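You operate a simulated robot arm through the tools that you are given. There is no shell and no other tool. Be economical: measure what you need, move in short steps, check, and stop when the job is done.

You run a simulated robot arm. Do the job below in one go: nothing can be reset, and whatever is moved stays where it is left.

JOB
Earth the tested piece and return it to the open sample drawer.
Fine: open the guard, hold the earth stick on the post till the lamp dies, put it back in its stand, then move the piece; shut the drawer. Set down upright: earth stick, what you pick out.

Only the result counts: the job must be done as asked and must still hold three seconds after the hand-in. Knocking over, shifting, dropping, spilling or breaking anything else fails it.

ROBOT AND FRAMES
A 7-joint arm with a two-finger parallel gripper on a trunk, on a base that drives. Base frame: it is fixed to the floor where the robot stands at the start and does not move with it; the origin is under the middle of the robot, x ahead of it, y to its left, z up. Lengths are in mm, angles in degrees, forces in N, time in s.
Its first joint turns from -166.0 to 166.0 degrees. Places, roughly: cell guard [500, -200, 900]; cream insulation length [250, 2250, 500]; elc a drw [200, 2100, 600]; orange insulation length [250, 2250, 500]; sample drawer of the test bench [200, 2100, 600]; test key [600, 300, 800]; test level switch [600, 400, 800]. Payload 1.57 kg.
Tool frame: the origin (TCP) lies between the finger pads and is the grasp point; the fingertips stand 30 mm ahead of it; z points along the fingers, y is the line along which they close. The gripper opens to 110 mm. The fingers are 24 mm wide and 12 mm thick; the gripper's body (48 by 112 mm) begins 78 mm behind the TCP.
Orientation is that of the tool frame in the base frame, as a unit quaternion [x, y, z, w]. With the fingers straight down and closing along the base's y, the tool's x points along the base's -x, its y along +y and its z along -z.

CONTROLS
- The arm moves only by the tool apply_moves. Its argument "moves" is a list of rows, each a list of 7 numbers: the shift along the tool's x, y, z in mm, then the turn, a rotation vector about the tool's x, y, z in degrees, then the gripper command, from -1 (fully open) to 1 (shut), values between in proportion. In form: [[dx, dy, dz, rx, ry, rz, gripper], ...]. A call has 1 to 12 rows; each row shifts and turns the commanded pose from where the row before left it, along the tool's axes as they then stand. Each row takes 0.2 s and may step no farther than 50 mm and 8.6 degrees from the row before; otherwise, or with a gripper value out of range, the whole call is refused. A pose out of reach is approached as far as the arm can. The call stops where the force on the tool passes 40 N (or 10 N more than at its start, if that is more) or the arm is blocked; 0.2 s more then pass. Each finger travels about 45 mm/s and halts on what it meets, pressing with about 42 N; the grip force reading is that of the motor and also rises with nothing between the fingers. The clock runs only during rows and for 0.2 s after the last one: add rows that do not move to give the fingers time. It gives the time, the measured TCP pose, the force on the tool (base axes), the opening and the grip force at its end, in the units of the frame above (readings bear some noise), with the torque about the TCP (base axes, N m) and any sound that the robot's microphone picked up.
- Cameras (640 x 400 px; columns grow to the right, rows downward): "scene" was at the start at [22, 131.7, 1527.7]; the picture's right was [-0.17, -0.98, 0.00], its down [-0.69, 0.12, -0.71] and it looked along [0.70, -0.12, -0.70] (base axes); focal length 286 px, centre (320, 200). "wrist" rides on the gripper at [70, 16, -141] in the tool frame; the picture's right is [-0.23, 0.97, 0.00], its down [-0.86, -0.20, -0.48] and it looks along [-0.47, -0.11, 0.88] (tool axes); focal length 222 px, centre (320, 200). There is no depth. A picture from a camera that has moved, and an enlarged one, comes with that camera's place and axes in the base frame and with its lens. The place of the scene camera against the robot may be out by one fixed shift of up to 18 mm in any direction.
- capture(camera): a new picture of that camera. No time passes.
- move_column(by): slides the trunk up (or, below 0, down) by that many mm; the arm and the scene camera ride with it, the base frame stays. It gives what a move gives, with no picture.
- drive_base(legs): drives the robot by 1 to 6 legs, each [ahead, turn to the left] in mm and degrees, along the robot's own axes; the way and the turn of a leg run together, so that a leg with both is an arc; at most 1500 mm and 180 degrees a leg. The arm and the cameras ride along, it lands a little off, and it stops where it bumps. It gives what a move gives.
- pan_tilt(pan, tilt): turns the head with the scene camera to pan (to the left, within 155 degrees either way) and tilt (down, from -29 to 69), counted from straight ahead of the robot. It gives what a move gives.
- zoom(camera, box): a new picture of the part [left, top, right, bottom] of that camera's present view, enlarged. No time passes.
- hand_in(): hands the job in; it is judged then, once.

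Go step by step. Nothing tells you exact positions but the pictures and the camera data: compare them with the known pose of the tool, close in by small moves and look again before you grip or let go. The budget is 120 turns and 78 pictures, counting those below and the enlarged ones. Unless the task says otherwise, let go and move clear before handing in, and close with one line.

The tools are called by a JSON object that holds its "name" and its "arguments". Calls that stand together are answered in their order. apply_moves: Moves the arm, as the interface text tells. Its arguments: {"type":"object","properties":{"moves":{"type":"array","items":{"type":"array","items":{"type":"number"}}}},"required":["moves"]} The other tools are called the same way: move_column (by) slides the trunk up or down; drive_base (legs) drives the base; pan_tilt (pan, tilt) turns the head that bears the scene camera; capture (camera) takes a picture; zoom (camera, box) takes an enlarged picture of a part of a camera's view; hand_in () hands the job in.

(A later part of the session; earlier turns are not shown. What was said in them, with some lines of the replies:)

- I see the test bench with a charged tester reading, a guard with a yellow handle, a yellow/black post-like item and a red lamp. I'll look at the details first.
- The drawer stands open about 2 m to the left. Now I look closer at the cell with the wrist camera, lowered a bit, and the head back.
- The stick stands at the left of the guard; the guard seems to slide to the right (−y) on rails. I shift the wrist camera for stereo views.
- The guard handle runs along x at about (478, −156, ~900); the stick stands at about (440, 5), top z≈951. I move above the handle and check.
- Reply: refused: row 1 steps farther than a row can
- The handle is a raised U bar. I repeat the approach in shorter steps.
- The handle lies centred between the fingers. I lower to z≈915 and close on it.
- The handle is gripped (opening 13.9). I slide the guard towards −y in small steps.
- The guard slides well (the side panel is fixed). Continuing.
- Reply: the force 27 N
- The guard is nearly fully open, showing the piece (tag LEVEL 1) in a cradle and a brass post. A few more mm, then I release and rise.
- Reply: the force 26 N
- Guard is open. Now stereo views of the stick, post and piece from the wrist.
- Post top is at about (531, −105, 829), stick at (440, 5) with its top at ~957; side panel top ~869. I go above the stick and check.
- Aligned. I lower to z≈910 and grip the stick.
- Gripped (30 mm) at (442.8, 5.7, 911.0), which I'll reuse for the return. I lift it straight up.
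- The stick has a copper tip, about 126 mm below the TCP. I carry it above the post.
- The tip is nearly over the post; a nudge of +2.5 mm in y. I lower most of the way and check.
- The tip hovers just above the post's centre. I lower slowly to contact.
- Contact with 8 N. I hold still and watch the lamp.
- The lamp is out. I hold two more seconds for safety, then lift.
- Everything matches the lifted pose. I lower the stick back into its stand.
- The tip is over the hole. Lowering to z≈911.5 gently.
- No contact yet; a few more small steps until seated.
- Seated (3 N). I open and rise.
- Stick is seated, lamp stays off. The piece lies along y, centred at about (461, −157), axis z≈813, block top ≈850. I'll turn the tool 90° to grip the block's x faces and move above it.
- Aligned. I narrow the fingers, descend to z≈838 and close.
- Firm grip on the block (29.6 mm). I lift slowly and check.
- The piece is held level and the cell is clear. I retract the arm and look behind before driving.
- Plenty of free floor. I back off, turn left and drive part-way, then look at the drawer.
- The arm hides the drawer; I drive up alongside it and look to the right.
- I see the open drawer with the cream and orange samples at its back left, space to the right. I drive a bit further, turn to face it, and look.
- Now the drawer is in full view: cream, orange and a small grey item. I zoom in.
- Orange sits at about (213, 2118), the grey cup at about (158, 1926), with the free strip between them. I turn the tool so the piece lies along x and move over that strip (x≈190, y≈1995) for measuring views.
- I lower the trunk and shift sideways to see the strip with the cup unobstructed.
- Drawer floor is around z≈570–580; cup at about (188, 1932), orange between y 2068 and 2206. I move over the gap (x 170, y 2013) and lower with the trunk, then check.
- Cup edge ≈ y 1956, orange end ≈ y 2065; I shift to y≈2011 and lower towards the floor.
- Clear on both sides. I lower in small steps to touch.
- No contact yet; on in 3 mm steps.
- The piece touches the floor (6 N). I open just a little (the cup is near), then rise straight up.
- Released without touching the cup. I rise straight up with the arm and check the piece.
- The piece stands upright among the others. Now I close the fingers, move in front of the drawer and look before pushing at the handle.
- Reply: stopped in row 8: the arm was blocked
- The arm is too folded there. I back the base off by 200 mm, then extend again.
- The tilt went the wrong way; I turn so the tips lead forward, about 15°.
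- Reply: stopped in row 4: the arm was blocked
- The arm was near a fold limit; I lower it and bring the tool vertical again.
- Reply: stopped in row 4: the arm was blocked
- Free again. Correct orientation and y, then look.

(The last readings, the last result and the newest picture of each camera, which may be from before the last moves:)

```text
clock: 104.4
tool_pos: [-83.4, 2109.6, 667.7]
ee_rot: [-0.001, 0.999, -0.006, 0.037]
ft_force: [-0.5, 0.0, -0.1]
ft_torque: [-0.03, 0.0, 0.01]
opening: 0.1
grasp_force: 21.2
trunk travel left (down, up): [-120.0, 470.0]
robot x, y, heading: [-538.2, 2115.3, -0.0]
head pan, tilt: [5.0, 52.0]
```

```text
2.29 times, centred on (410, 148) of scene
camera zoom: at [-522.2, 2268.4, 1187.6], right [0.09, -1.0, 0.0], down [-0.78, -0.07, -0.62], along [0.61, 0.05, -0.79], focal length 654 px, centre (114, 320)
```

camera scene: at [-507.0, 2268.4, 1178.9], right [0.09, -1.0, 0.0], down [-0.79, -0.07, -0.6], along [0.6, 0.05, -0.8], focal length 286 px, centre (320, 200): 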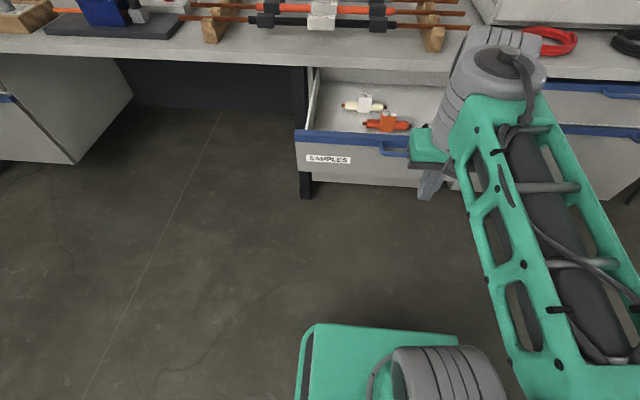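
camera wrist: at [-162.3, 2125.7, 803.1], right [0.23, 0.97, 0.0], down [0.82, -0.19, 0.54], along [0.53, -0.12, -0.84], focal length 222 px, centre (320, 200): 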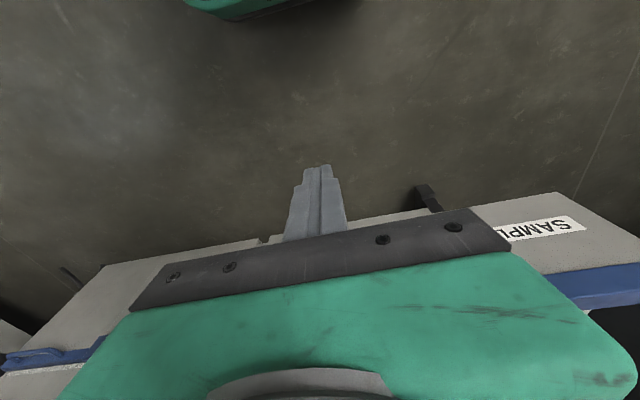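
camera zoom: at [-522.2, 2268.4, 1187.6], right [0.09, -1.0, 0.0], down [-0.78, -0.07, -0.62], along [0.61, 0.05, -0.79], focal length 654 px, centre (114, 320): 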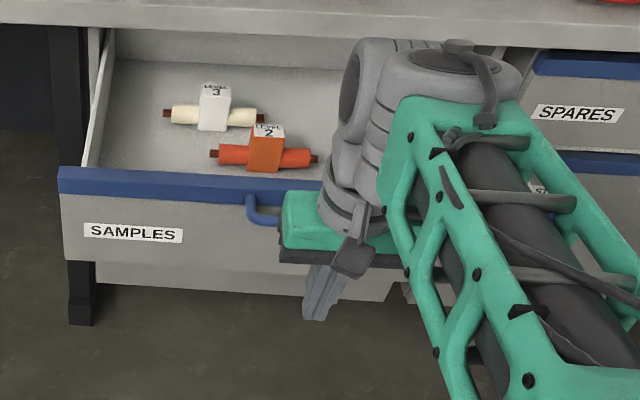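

The gripper stands in front of the handle. I advance slowly to contact.

{"name": "apply_moves", "arguments": {"moves": [[-15, 0, 1.1, 0, 0, 0, 1], [-15, 0, 1.1, 0, 0, 0, 1], [-15, 0, 1.1, 0, 0, 0, 1], [-12, 0, 0.9, 0, 0, 0, 1], [-10, 0, 0.7, 0, 0, 0, 1], [-10, 0, 0.7, 0, 0, 0, 1], [-10, 0, 0.7, 0, 0, 0, 1], [0, 0, 0, 0, 0, 0, 1]]}}

{"name": "zoom", "arguments": {"camera": "scene", "box": [270, 60, 550, 235]}}

```text
clock: 106.2
tool_pos: [4.3, 2110.2, 667.5]
ee_rot: [0.0, 0.999, -0.006, 0.036]
ft_force: [-1.0, -0.2, 0.2]
ft_torque: [0.02, 0.03, 0.03]
opening: 0.1
grasp_force: 20.8
trunk travel left (down, up): [-120.0, 470.0]
robot x, y, heading: [-540.0, 2113.2, -0.0]
head pan, tilt: [5.0, 52.0]
```

```text
2.29 times, centred on (410, 148) of scene
camera zoom: at [-522.2, 2268.4, 1187.6], right [0.09, -1.0, 0.0], down [-0.78, -0.07, -0.62], along [0.61, 0.05, -0.79], focal length 654 px, centre (114, 320)
```

zoom: 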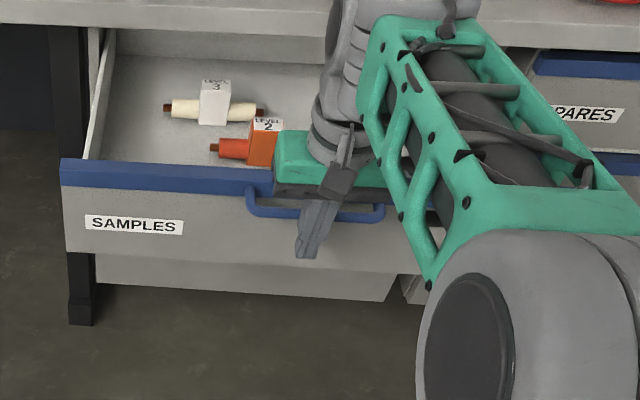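

Contact: the drawer has begun to move with hardly any force. I continue pushing slowly.

{"name": "apply_moves", "arguments": {"moves": [[-10, 0, 0.7, 0, 0, 0, 1], [-10, 0, 0.7, 0, 0, 0, 1], [-10, 0, 0.7, 0, 0, 0, 1], [-10, 0, 0.7, 0, 0, 0, 1], [-10, 0, 0.7, 0, 0, 0, 1], [-10, 0, 0.7, 0, 0, 0, 1], [-10, 0, 0.7, 0, 0, 0, 1], [-10, 0, 0.7, 0, 0, 0, 1], [-10, 0, 0.7, 0, 0, 0, 1], [-10, 0, 0.7, 0, 0, 0, 1], [-10, 0, 0.7, 0, 0, 0, 1], [0, 0, 0, 0, 0, 0, 1]]}}

{"name": "capture", "arguments": {"camera": "scene"}}

```text
clock: 108.8
tool_pos: [114.7, 2110.6, 668.3]
ee_rot: [-0.001, 0.999, -0.007, 0.036]
ft_force: [-1.4, 0.1, -0.2]
ft_torque: [-0.01, -0.01, 0.01]
opening: 0.0
grasp_force: 20.6
trunk travel left (down, up): [-120.0, 470.0]
robot x, y, heading: [-536.1, 2114.9, 0.1]
head pan, tilt: [5.0, 52.0]
```

```text
6 pictures are left
camera scene: at [-522.1, 2268.4, 1187.6], right [0.09, -1.0, 0.0], down [-0.78, -0.07, -0.62], along [0.61, 0.05, -0.79], focal length 286 px, centre (320, 200)
```

scene: 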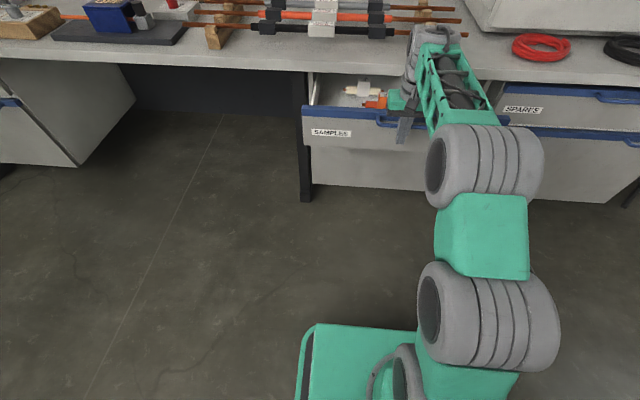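

Half closed. I pull the tool back, drive the base nearer, and push on.

{"name": "apply_moves", "arguments": {"moves": [[30, 0, -2.1, 0, 0, 0, 1], [40, 0, -2.8, 0, 0, 0, 1], [40, 0, -2.8, 0, 0, 0, 1], [40, 0, -2.8, 0, 0, 0, 1], [0, 0, 0, 0, 0, 0, 1]]}}

{"name": "drive_base", "arguments": {"legs": [[125, 0]]}}

```text
clock: 110.0
tool_pos: [-35.5, 2112.6, 667.1]
ee_rot: [-0.001, 0.999, -0.007, 0.036]
ft_force: [1.2, 1.2, 1.5]
ft_torque: [0.02, -0.01, 0.0]
opening: 0.0
grasp_force: 21.4
trunk travel left (down, up): [-120.0, 470.0]
robot x, y, heading: [-538.4, 2117.2, 0.1]
head pan, tilt: [5.0, 52.0]
```

```text
clock: 111.3
tool_pos: [88.2, 2111.5, 667.4]
ee_rot: [-0.001, 0.999, -0.007, 0.036]
ft_force: [0.2, 0.8, 0.2]
ft_torque: [0.02, -0.05, 0.01]
opening: 0.0
grasp_force: 21.3
trunk travel left (down, up): [-120.0, 470.0]
robot x, y, heading: [-412.2, 2118.3, 0.3]
head pan, tilt: [5.0, 52.0]
```

{"name": "apply_moves", "arguments": {"moves": [[-10, 0, 0.7, 0, 0, 0, 1], [-8, 0, 0.5, 0, 0, 0, 1], [-8, 0, 0.5, 0, 0, 0, 1], [-10, 0, 0.7, 0, 0, 0, 1], [-10, 0, 0.7, 0, 0, 0, 1], [-10, 0, 0.7, 0, 0, 0, 1], [-10, 0, 0.7, 0, 0, 0, 1], [-10, 0, 0.7, 0, 0, 0, 1], [-10, 0, 0.7, 0, 0, 0, 1], [-10, 0, 0.7, 0, 0, 0, 1], [0, 0, 0, 0, 0, 0, 1]]}}

{"name": "capture", "arguments": {"camera": "scene"}}

```text
clock: 113.7
tool_pos: [185.0, 2114.3, 668.8]
ee_rot: [-0.001, 0.999, -0.008, 0.036]
ft_force: [0.2, -0.4, 0.3]
ft_torque: [-0.01, 0.02, -0.02]
opening: 0.1
grasp_force: 21.1
trunk travel left (down, up): [-120.0, 470.0]
robot x, y, heading: [-412.1, 2116.0, 0.0]
head pan, tilt: [5.0, 52.0]
```

```text
5 pictures are left
camera scene: at [-397.8, 2268.6, 1187.6], right [0.09, -1.0, 0.0], down [-0.78, -0.07, -0.62], along [0.61, 0.06, -0.79], focal length 286 px, centre (320, 200)
```

scene: 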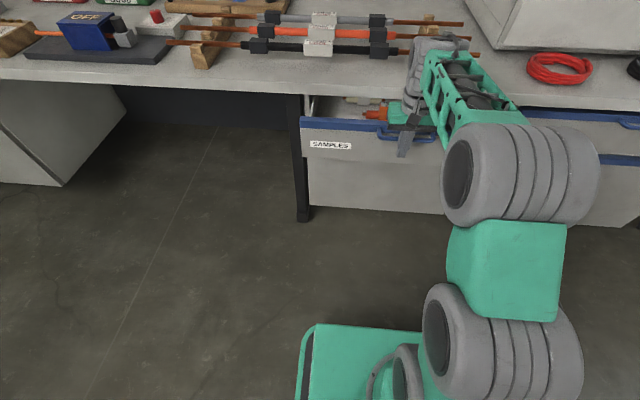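

About 40–60 mm remain. I push on, watching the force.

{"name": "apply_moves", "arguments": {"moves": [[-8, 0, 0.5, 0, 0, 0, 1], [-8, 0, 0.5, 0, 0, 0, 1], [-8, 0, 0.5, 0, 0, 0, 1], [-8, 0, 0.5, 0, 0, 0, 1], [-8, 0, 0.5, 0, 0, 0, 1], [0, 0, 0, 0, 0, 0, 1]]}}

{"name": "zoom", "arguments": {"camera": "scene", "box": [280, 60, 640, 230]}}

```text
clock: 115.1
tool_pos: [224.5, 2114.1, 668.7]
ee_rot: [-0.002, 0.999, -0.007, 0.035]
ft_force: [-0.4, -0.8, 0.4]
ft_torque: [0.03, -0.01, 0.03]
opening: 0.1
grasp_force: 21.5
trunk travel left (down, up): [-120.0, 470.0]
robot x, y, heading: [-411.4, 2116.7, 0.3]
head pan, tilt: [5.0, 52.0]
```

```text
1.78 times, centred on (460, 145) of scene
camera zoom: at [-397.8, 2268.6, 1187.6], right [0.09, -1.0, 0.0], down [-0.78, -0.07, -0.62], along [0.61, 0.06, -0.79], focal length 508 px, centre (71, 298)
```

zoom: 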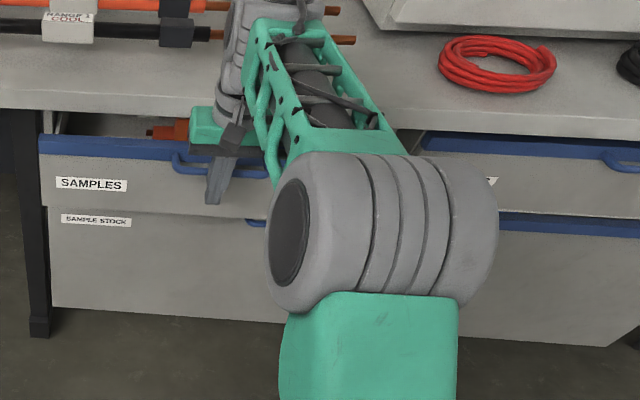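

Roughly 40 mm remain. Continue in small steps until it stops.

{"name": "apply_moves", "arguments": {"moves": [[-8, 0, 0.5, 0, 0, 0, 1], [-8, 0, 0.5, 0, 0, 0, 1], [-7, 0, 0.5, 0, 0, 0, 1], [-5, 0, 0.35, 0, 0, 0, 1], [-5, 0, 0.35, 0, 0, 0, 1], [0, 0, 0, 0, 0, 0, 1]]}}

```text
clock: 116.5
tool_pos: [257.8, 2113.1, 669.9]
ee_rot: [-0.001, 0.999, -0.006, 0.036]
ft_force: [-1.6, 0.7, 0.0]
ft_torque: [0.01, -0.02, 0.03]
opening: 0.0
grasp_force: 21.6
trunk travel left (down, up): [-120.0, 470.0]
robot x, y, heading: [-411.3, 2114.7, 0.4]
head pan, tilt: [5.0, 52.0]
```

{"name": "apply_moves", "arguments": {"moves": [[-4, 0, 0.3, 0, 0, 0, 1], [-4, 0, 0.3, 0, 0, 0, 1], [0, 0, 0, 0, 0, 0, 1]]}}

{"name": "zoom", "arguments": {"camera": "scene", "box": [280, 60, 560, 190]}}

```text
clock: 117.3
tool_pos: [265.8, 2113.5, 667.2]
ee_rot: [-0.002, 0.999, -0.007, 0.036]
ft_force: [-1.6, -0.1, 0.7]
ft_torque: [0.01, -0.02, 0.02]
opening: 0.0
grasp_force: 21.6
trunk travel left (down, up): [-120.0, 470.0]
robot x, y, heading: [-411.0, 2121.0, 0.2]
head pan, tilt: [5.0, 52.0]
```

```text
2.29 times, centred on (420, 125) of scene
camera zoom: at [-397.9, 2268.7, 1187.6], right [0.09, -1.0, 0.0], down [-0.78, -0.07, -0.62], along [0.61, 0.06, -0.79], focal length 654 px, centre (91, 371)
```

zoom: 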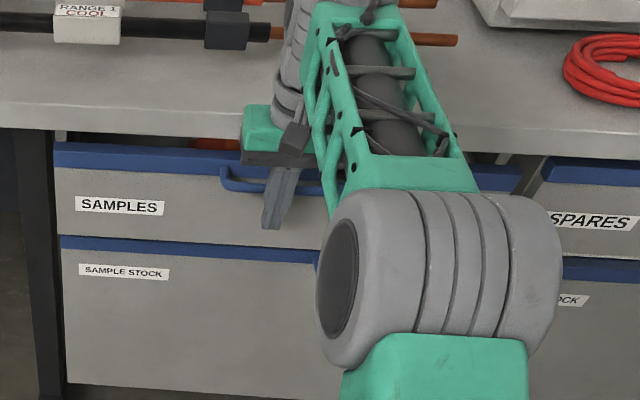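

A gap of perhaps 15–20 mm remains. Small steps again.

{"name": "apply_moves", "arguments": {"moves": [[-4, 0, 0.3, 0, 0, 0, 1], [-4, 0, 0.3, 0, 0, 0, 1], [-3, 0, 0.2, 0, 0, 0, 1], [0, 0, 0, 0, 0, 0, 1]]}}

{"name": "apply_moves", "arguments": {"moves": [[-3, 0, 0.2, 0, 0, 0, 1], [-3, 0, 0.2, 0, 0, 0, 1], [0, 0, 0, 0, 0, 0, 1]]}}

```text
clock: 118.3
tool_pos: [276.8, 2113.6, 668.5]
ee_rot: [-0.002, 0.999, -0.007, 0.037]
ft_force: [-1.9, -0.9, -1.3]
ft_torque: [0.03, -0.04, 0.0]
opening: 0.0
grasp_force: 21.3
trunk travel left (down, up): [-120.0, 470.0]
robot x, y, heading: [-418.9, 2114.3, 0.2]
head pan, tilt: [5.0, 52.0]
```

```text
clock: 118.9
tool_pos: [277.9, 2114.0, 668.9]
ee_rot: [-0.001, 1.0, -0.007, 0.03]
ft_force: [-19.8, -0.1, 4.8]
ft_torque: [-0.04, -1.84, -0.21]
opening: 0.0
grasp_force: 21.5
trunk travel left (down, up): [-120.0, 470.0]
robot x, y, heading: [-415.1, 2113.5, 0.1]
head pan, tilt: [5.0, 52.0]
stopped in row 2: the force on the tool passed its limit (the readings are from after the stop); the commanded pose is now the measured one
```

The torque shows the gripper body, not the drawer, met the bench edge (contact ~93 mm above the TCP). I back off and tilt the fingers forward ~25°.

{"name": "apply_moves", "arguments": {"moves": [[15, 0, -1, 0, 0, 0, 1], [30, 0, -2, 0, 0, 0, 1], [0, 0, -17, 0, 0, 0, 1], [0, 0, 0, 0, -7.5, 0, 1], [0, 0, 0, 0, -7.5, 0, 1], [0, 0, 0, 0, -7.5, 0, 1], [0, 0, 0, 0, 0, 0, 1], [0, 0, 0, 0, 0, 0, 1]]}}

```text
clock: 120.7
tool_pos: [233.3, 2114.9, 685.1]
ee_rot: [-0.002, 0.974, -0.007, 0.225]
ft_force: [0.6, 0.4, -1.0]
ft_torque: [-0.03, 0.02, -0.01]
opening: 0.1
grasp_force: 21.1
trunk travel left (down, up): [-120.0, 470.0]
robot x, y, heading: [-412.9, 2116.2, 0.1]
head pan, tilt: [5.0, 52.0]
```

Tilted by 26°. I advance along base x again.

{"name": "apply_moves", "arguments": {"moves": [[-13.5, 0, 6.6, 0, 0, 0, 1], [-13.5, 0, 6.6, 0, 0, 0, 1], [-7.2, 0, 3.5, 0, 0, 0, 1], [-3.6, 0, 1.75, 0, 0, 0, 1], [-3.6, 0, 1.75, 0, 0, 0, 1], [0, 0, 0, 0, 0, 0, 1]]}}

{"name": "apply_moves", "arguments": {"moves": [[-2.7, 0, 1.3, 0, 0, 0, 1], [-2.7, 0, 1.3, 0, 0, 0, 1], [0, 0, 0, 0, 0, 0, 1]]}}

```text
clock: 122.1
tool_pos: [279.6, 2114.9, 683.0]
ee_rot: [-0.002, 0.975, -0.006, 0.224]
ft_force: [-1.4, -0.3, -1.5]
ft_torque: [-0.01, 0.03, -0.04]
opening: 0.2
grasp_force: 21.2
trunk travel left (down, up): [-120.0, 470.0]
robot x, y, heading: [-413.1, 2116.1, 0.5]
head pan, tilt: [5.0, 52.0]
```

```text
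clock: 122.9
tool_pos: [284.8, 2114.0, 684.8]
ee_rot: [-0.003, 0.974, -0.007, 0.225]
ft_force: [-3.1, 0.8, -2.1]
ft_torque: [0.01, 0.05, 0.0]
opening: 0.0
grasp_force: 21.8
trunk travel left (down, up): [-120.0, 470.0]
robot x, y, heading: [-415.0, 2115.2, 0.2]
head pan, tilt: [5.0, 52.0]
```

{"name": "apply_moves", "arguments": {"moves": [[-2.7, 0, 1.3, 0, 0, 0, 1], [-2.7, 0, 1.3, 0, 0, 0, 1], [0, 0, 0, 0, 0, 0, 1]]}}

{"name": "zoom", "arguments": {"camera": "scene", "box": [280, 60, 560, 190]}}

```text
clock: 123.7
tool_pos: [288.6, 2114.0, 683.9]
ee_rot: [-0.002, 0.975, -0.006, 0.223]
ft_force: [-29.0, 2.4, -2.1]
ft_torque: [0.09, 0.11, 0.07]
opening: 0.0
grasp_force: 21.5
trunk travel left (down, up): [-120.0, 470.0]
robot x, y, heading: [-411.0, 2117.2, 0.3]
head pan, tilt: [5.0, 52.0]
```

```text
2.29 times, centred on (420, 125) of scene
camera zoom: at [-400.4, 2268.8, 1187.6], right [0.09, -1.0, 0.0], down [-0.78, -0.07, -0.62], along [0.61, 0.06, -0.79], focal length 654 px, centre (91, 371)
```

zoom: 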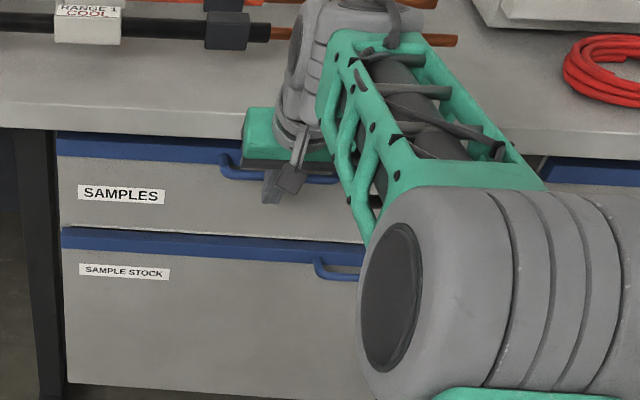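

Drawer is at its stop (29 N at the finger, rim flush with the bench). I back away.

{"name": "apply_moves", "arguments": {"moves": [[9, 0, -4.4, 0, 0, 0, 1], [27, 0, -13.1, 0, 0, 0, 1], [36, 0, -17.5, 0, 0, 0, 1], [36, 0, -17.5, 0, 0, 0, 1], [0, 0, 0, 0, 0, 0, 1]]}}

{"name": "drive_base", "arguments": {"legs": [[-250, 0]]}}

{"name": "capture", "arguments": {"camera": "scene"}}

```text
clock: 124.9
tool_pos: [170.0, 2114.5, 685.7]
ee_rot: [-0.002, 0.974, -0.006, 0.225]
ft_force: [0.1, -0.3, 0.4]
ft_torque: [-0.01, -0.01, 0.01]
opening: 0.0
grasp_force: 21.4
trunk travel left (down, up): [-120.0, 470.0]
robot x, y, heading: [-411.5, 2117.4, 0.1]
head pan, tilt: [5.0, 52.0]
```

```text
clock: 126.7
tool_pos: [-71.6, 2113.5, 685.7]
ee_rot: [-0.002, 0.974, -0.006, 0.225]
ft_force: [0.4, 0.3, -0.6]
ft_torque: [0.0, 0.01, 0.01]
opening: 0.0
grasp_force: 21.5
trunk travel left (down, up): [-120.0, 470.0]
robot x, y, heading: [-657.6, 2116.1, -0.1]
head pan, tilt: [5.0, 52.0]
```

```text
1 pictures are left
camera scene: at [-640.5, 2267.9, 1187.6], right [0.09, -1.0, 0.0], down [-0.78, -0.07, -0.62], along [0.61, 0.06, -0.79], focal length 286 px, centre (320, 200)
```

scene: 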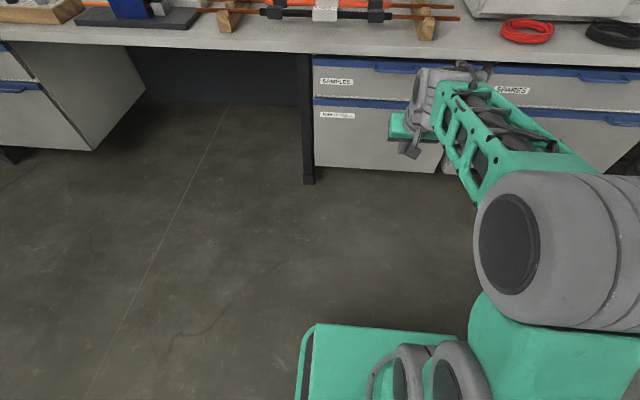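

The sample drawer is shut flush with its neighbours and the robot is clear; I hand in.

{"name": "hand_in", "arguments": {}}

```text
The job is handed in.
```

The tested LEVEL 1 piece was earthed on the post until the lamp went out. It now stands upright in the sample drawer with the other samples, and the drawer is shut. The earth stick is back upright in its stand, and I left the cell guard open because the job did not ask to close it. While closing the drawer the gripper body pressed against the bench edge once, and I saw nothing shifted in the pictures afterwards.
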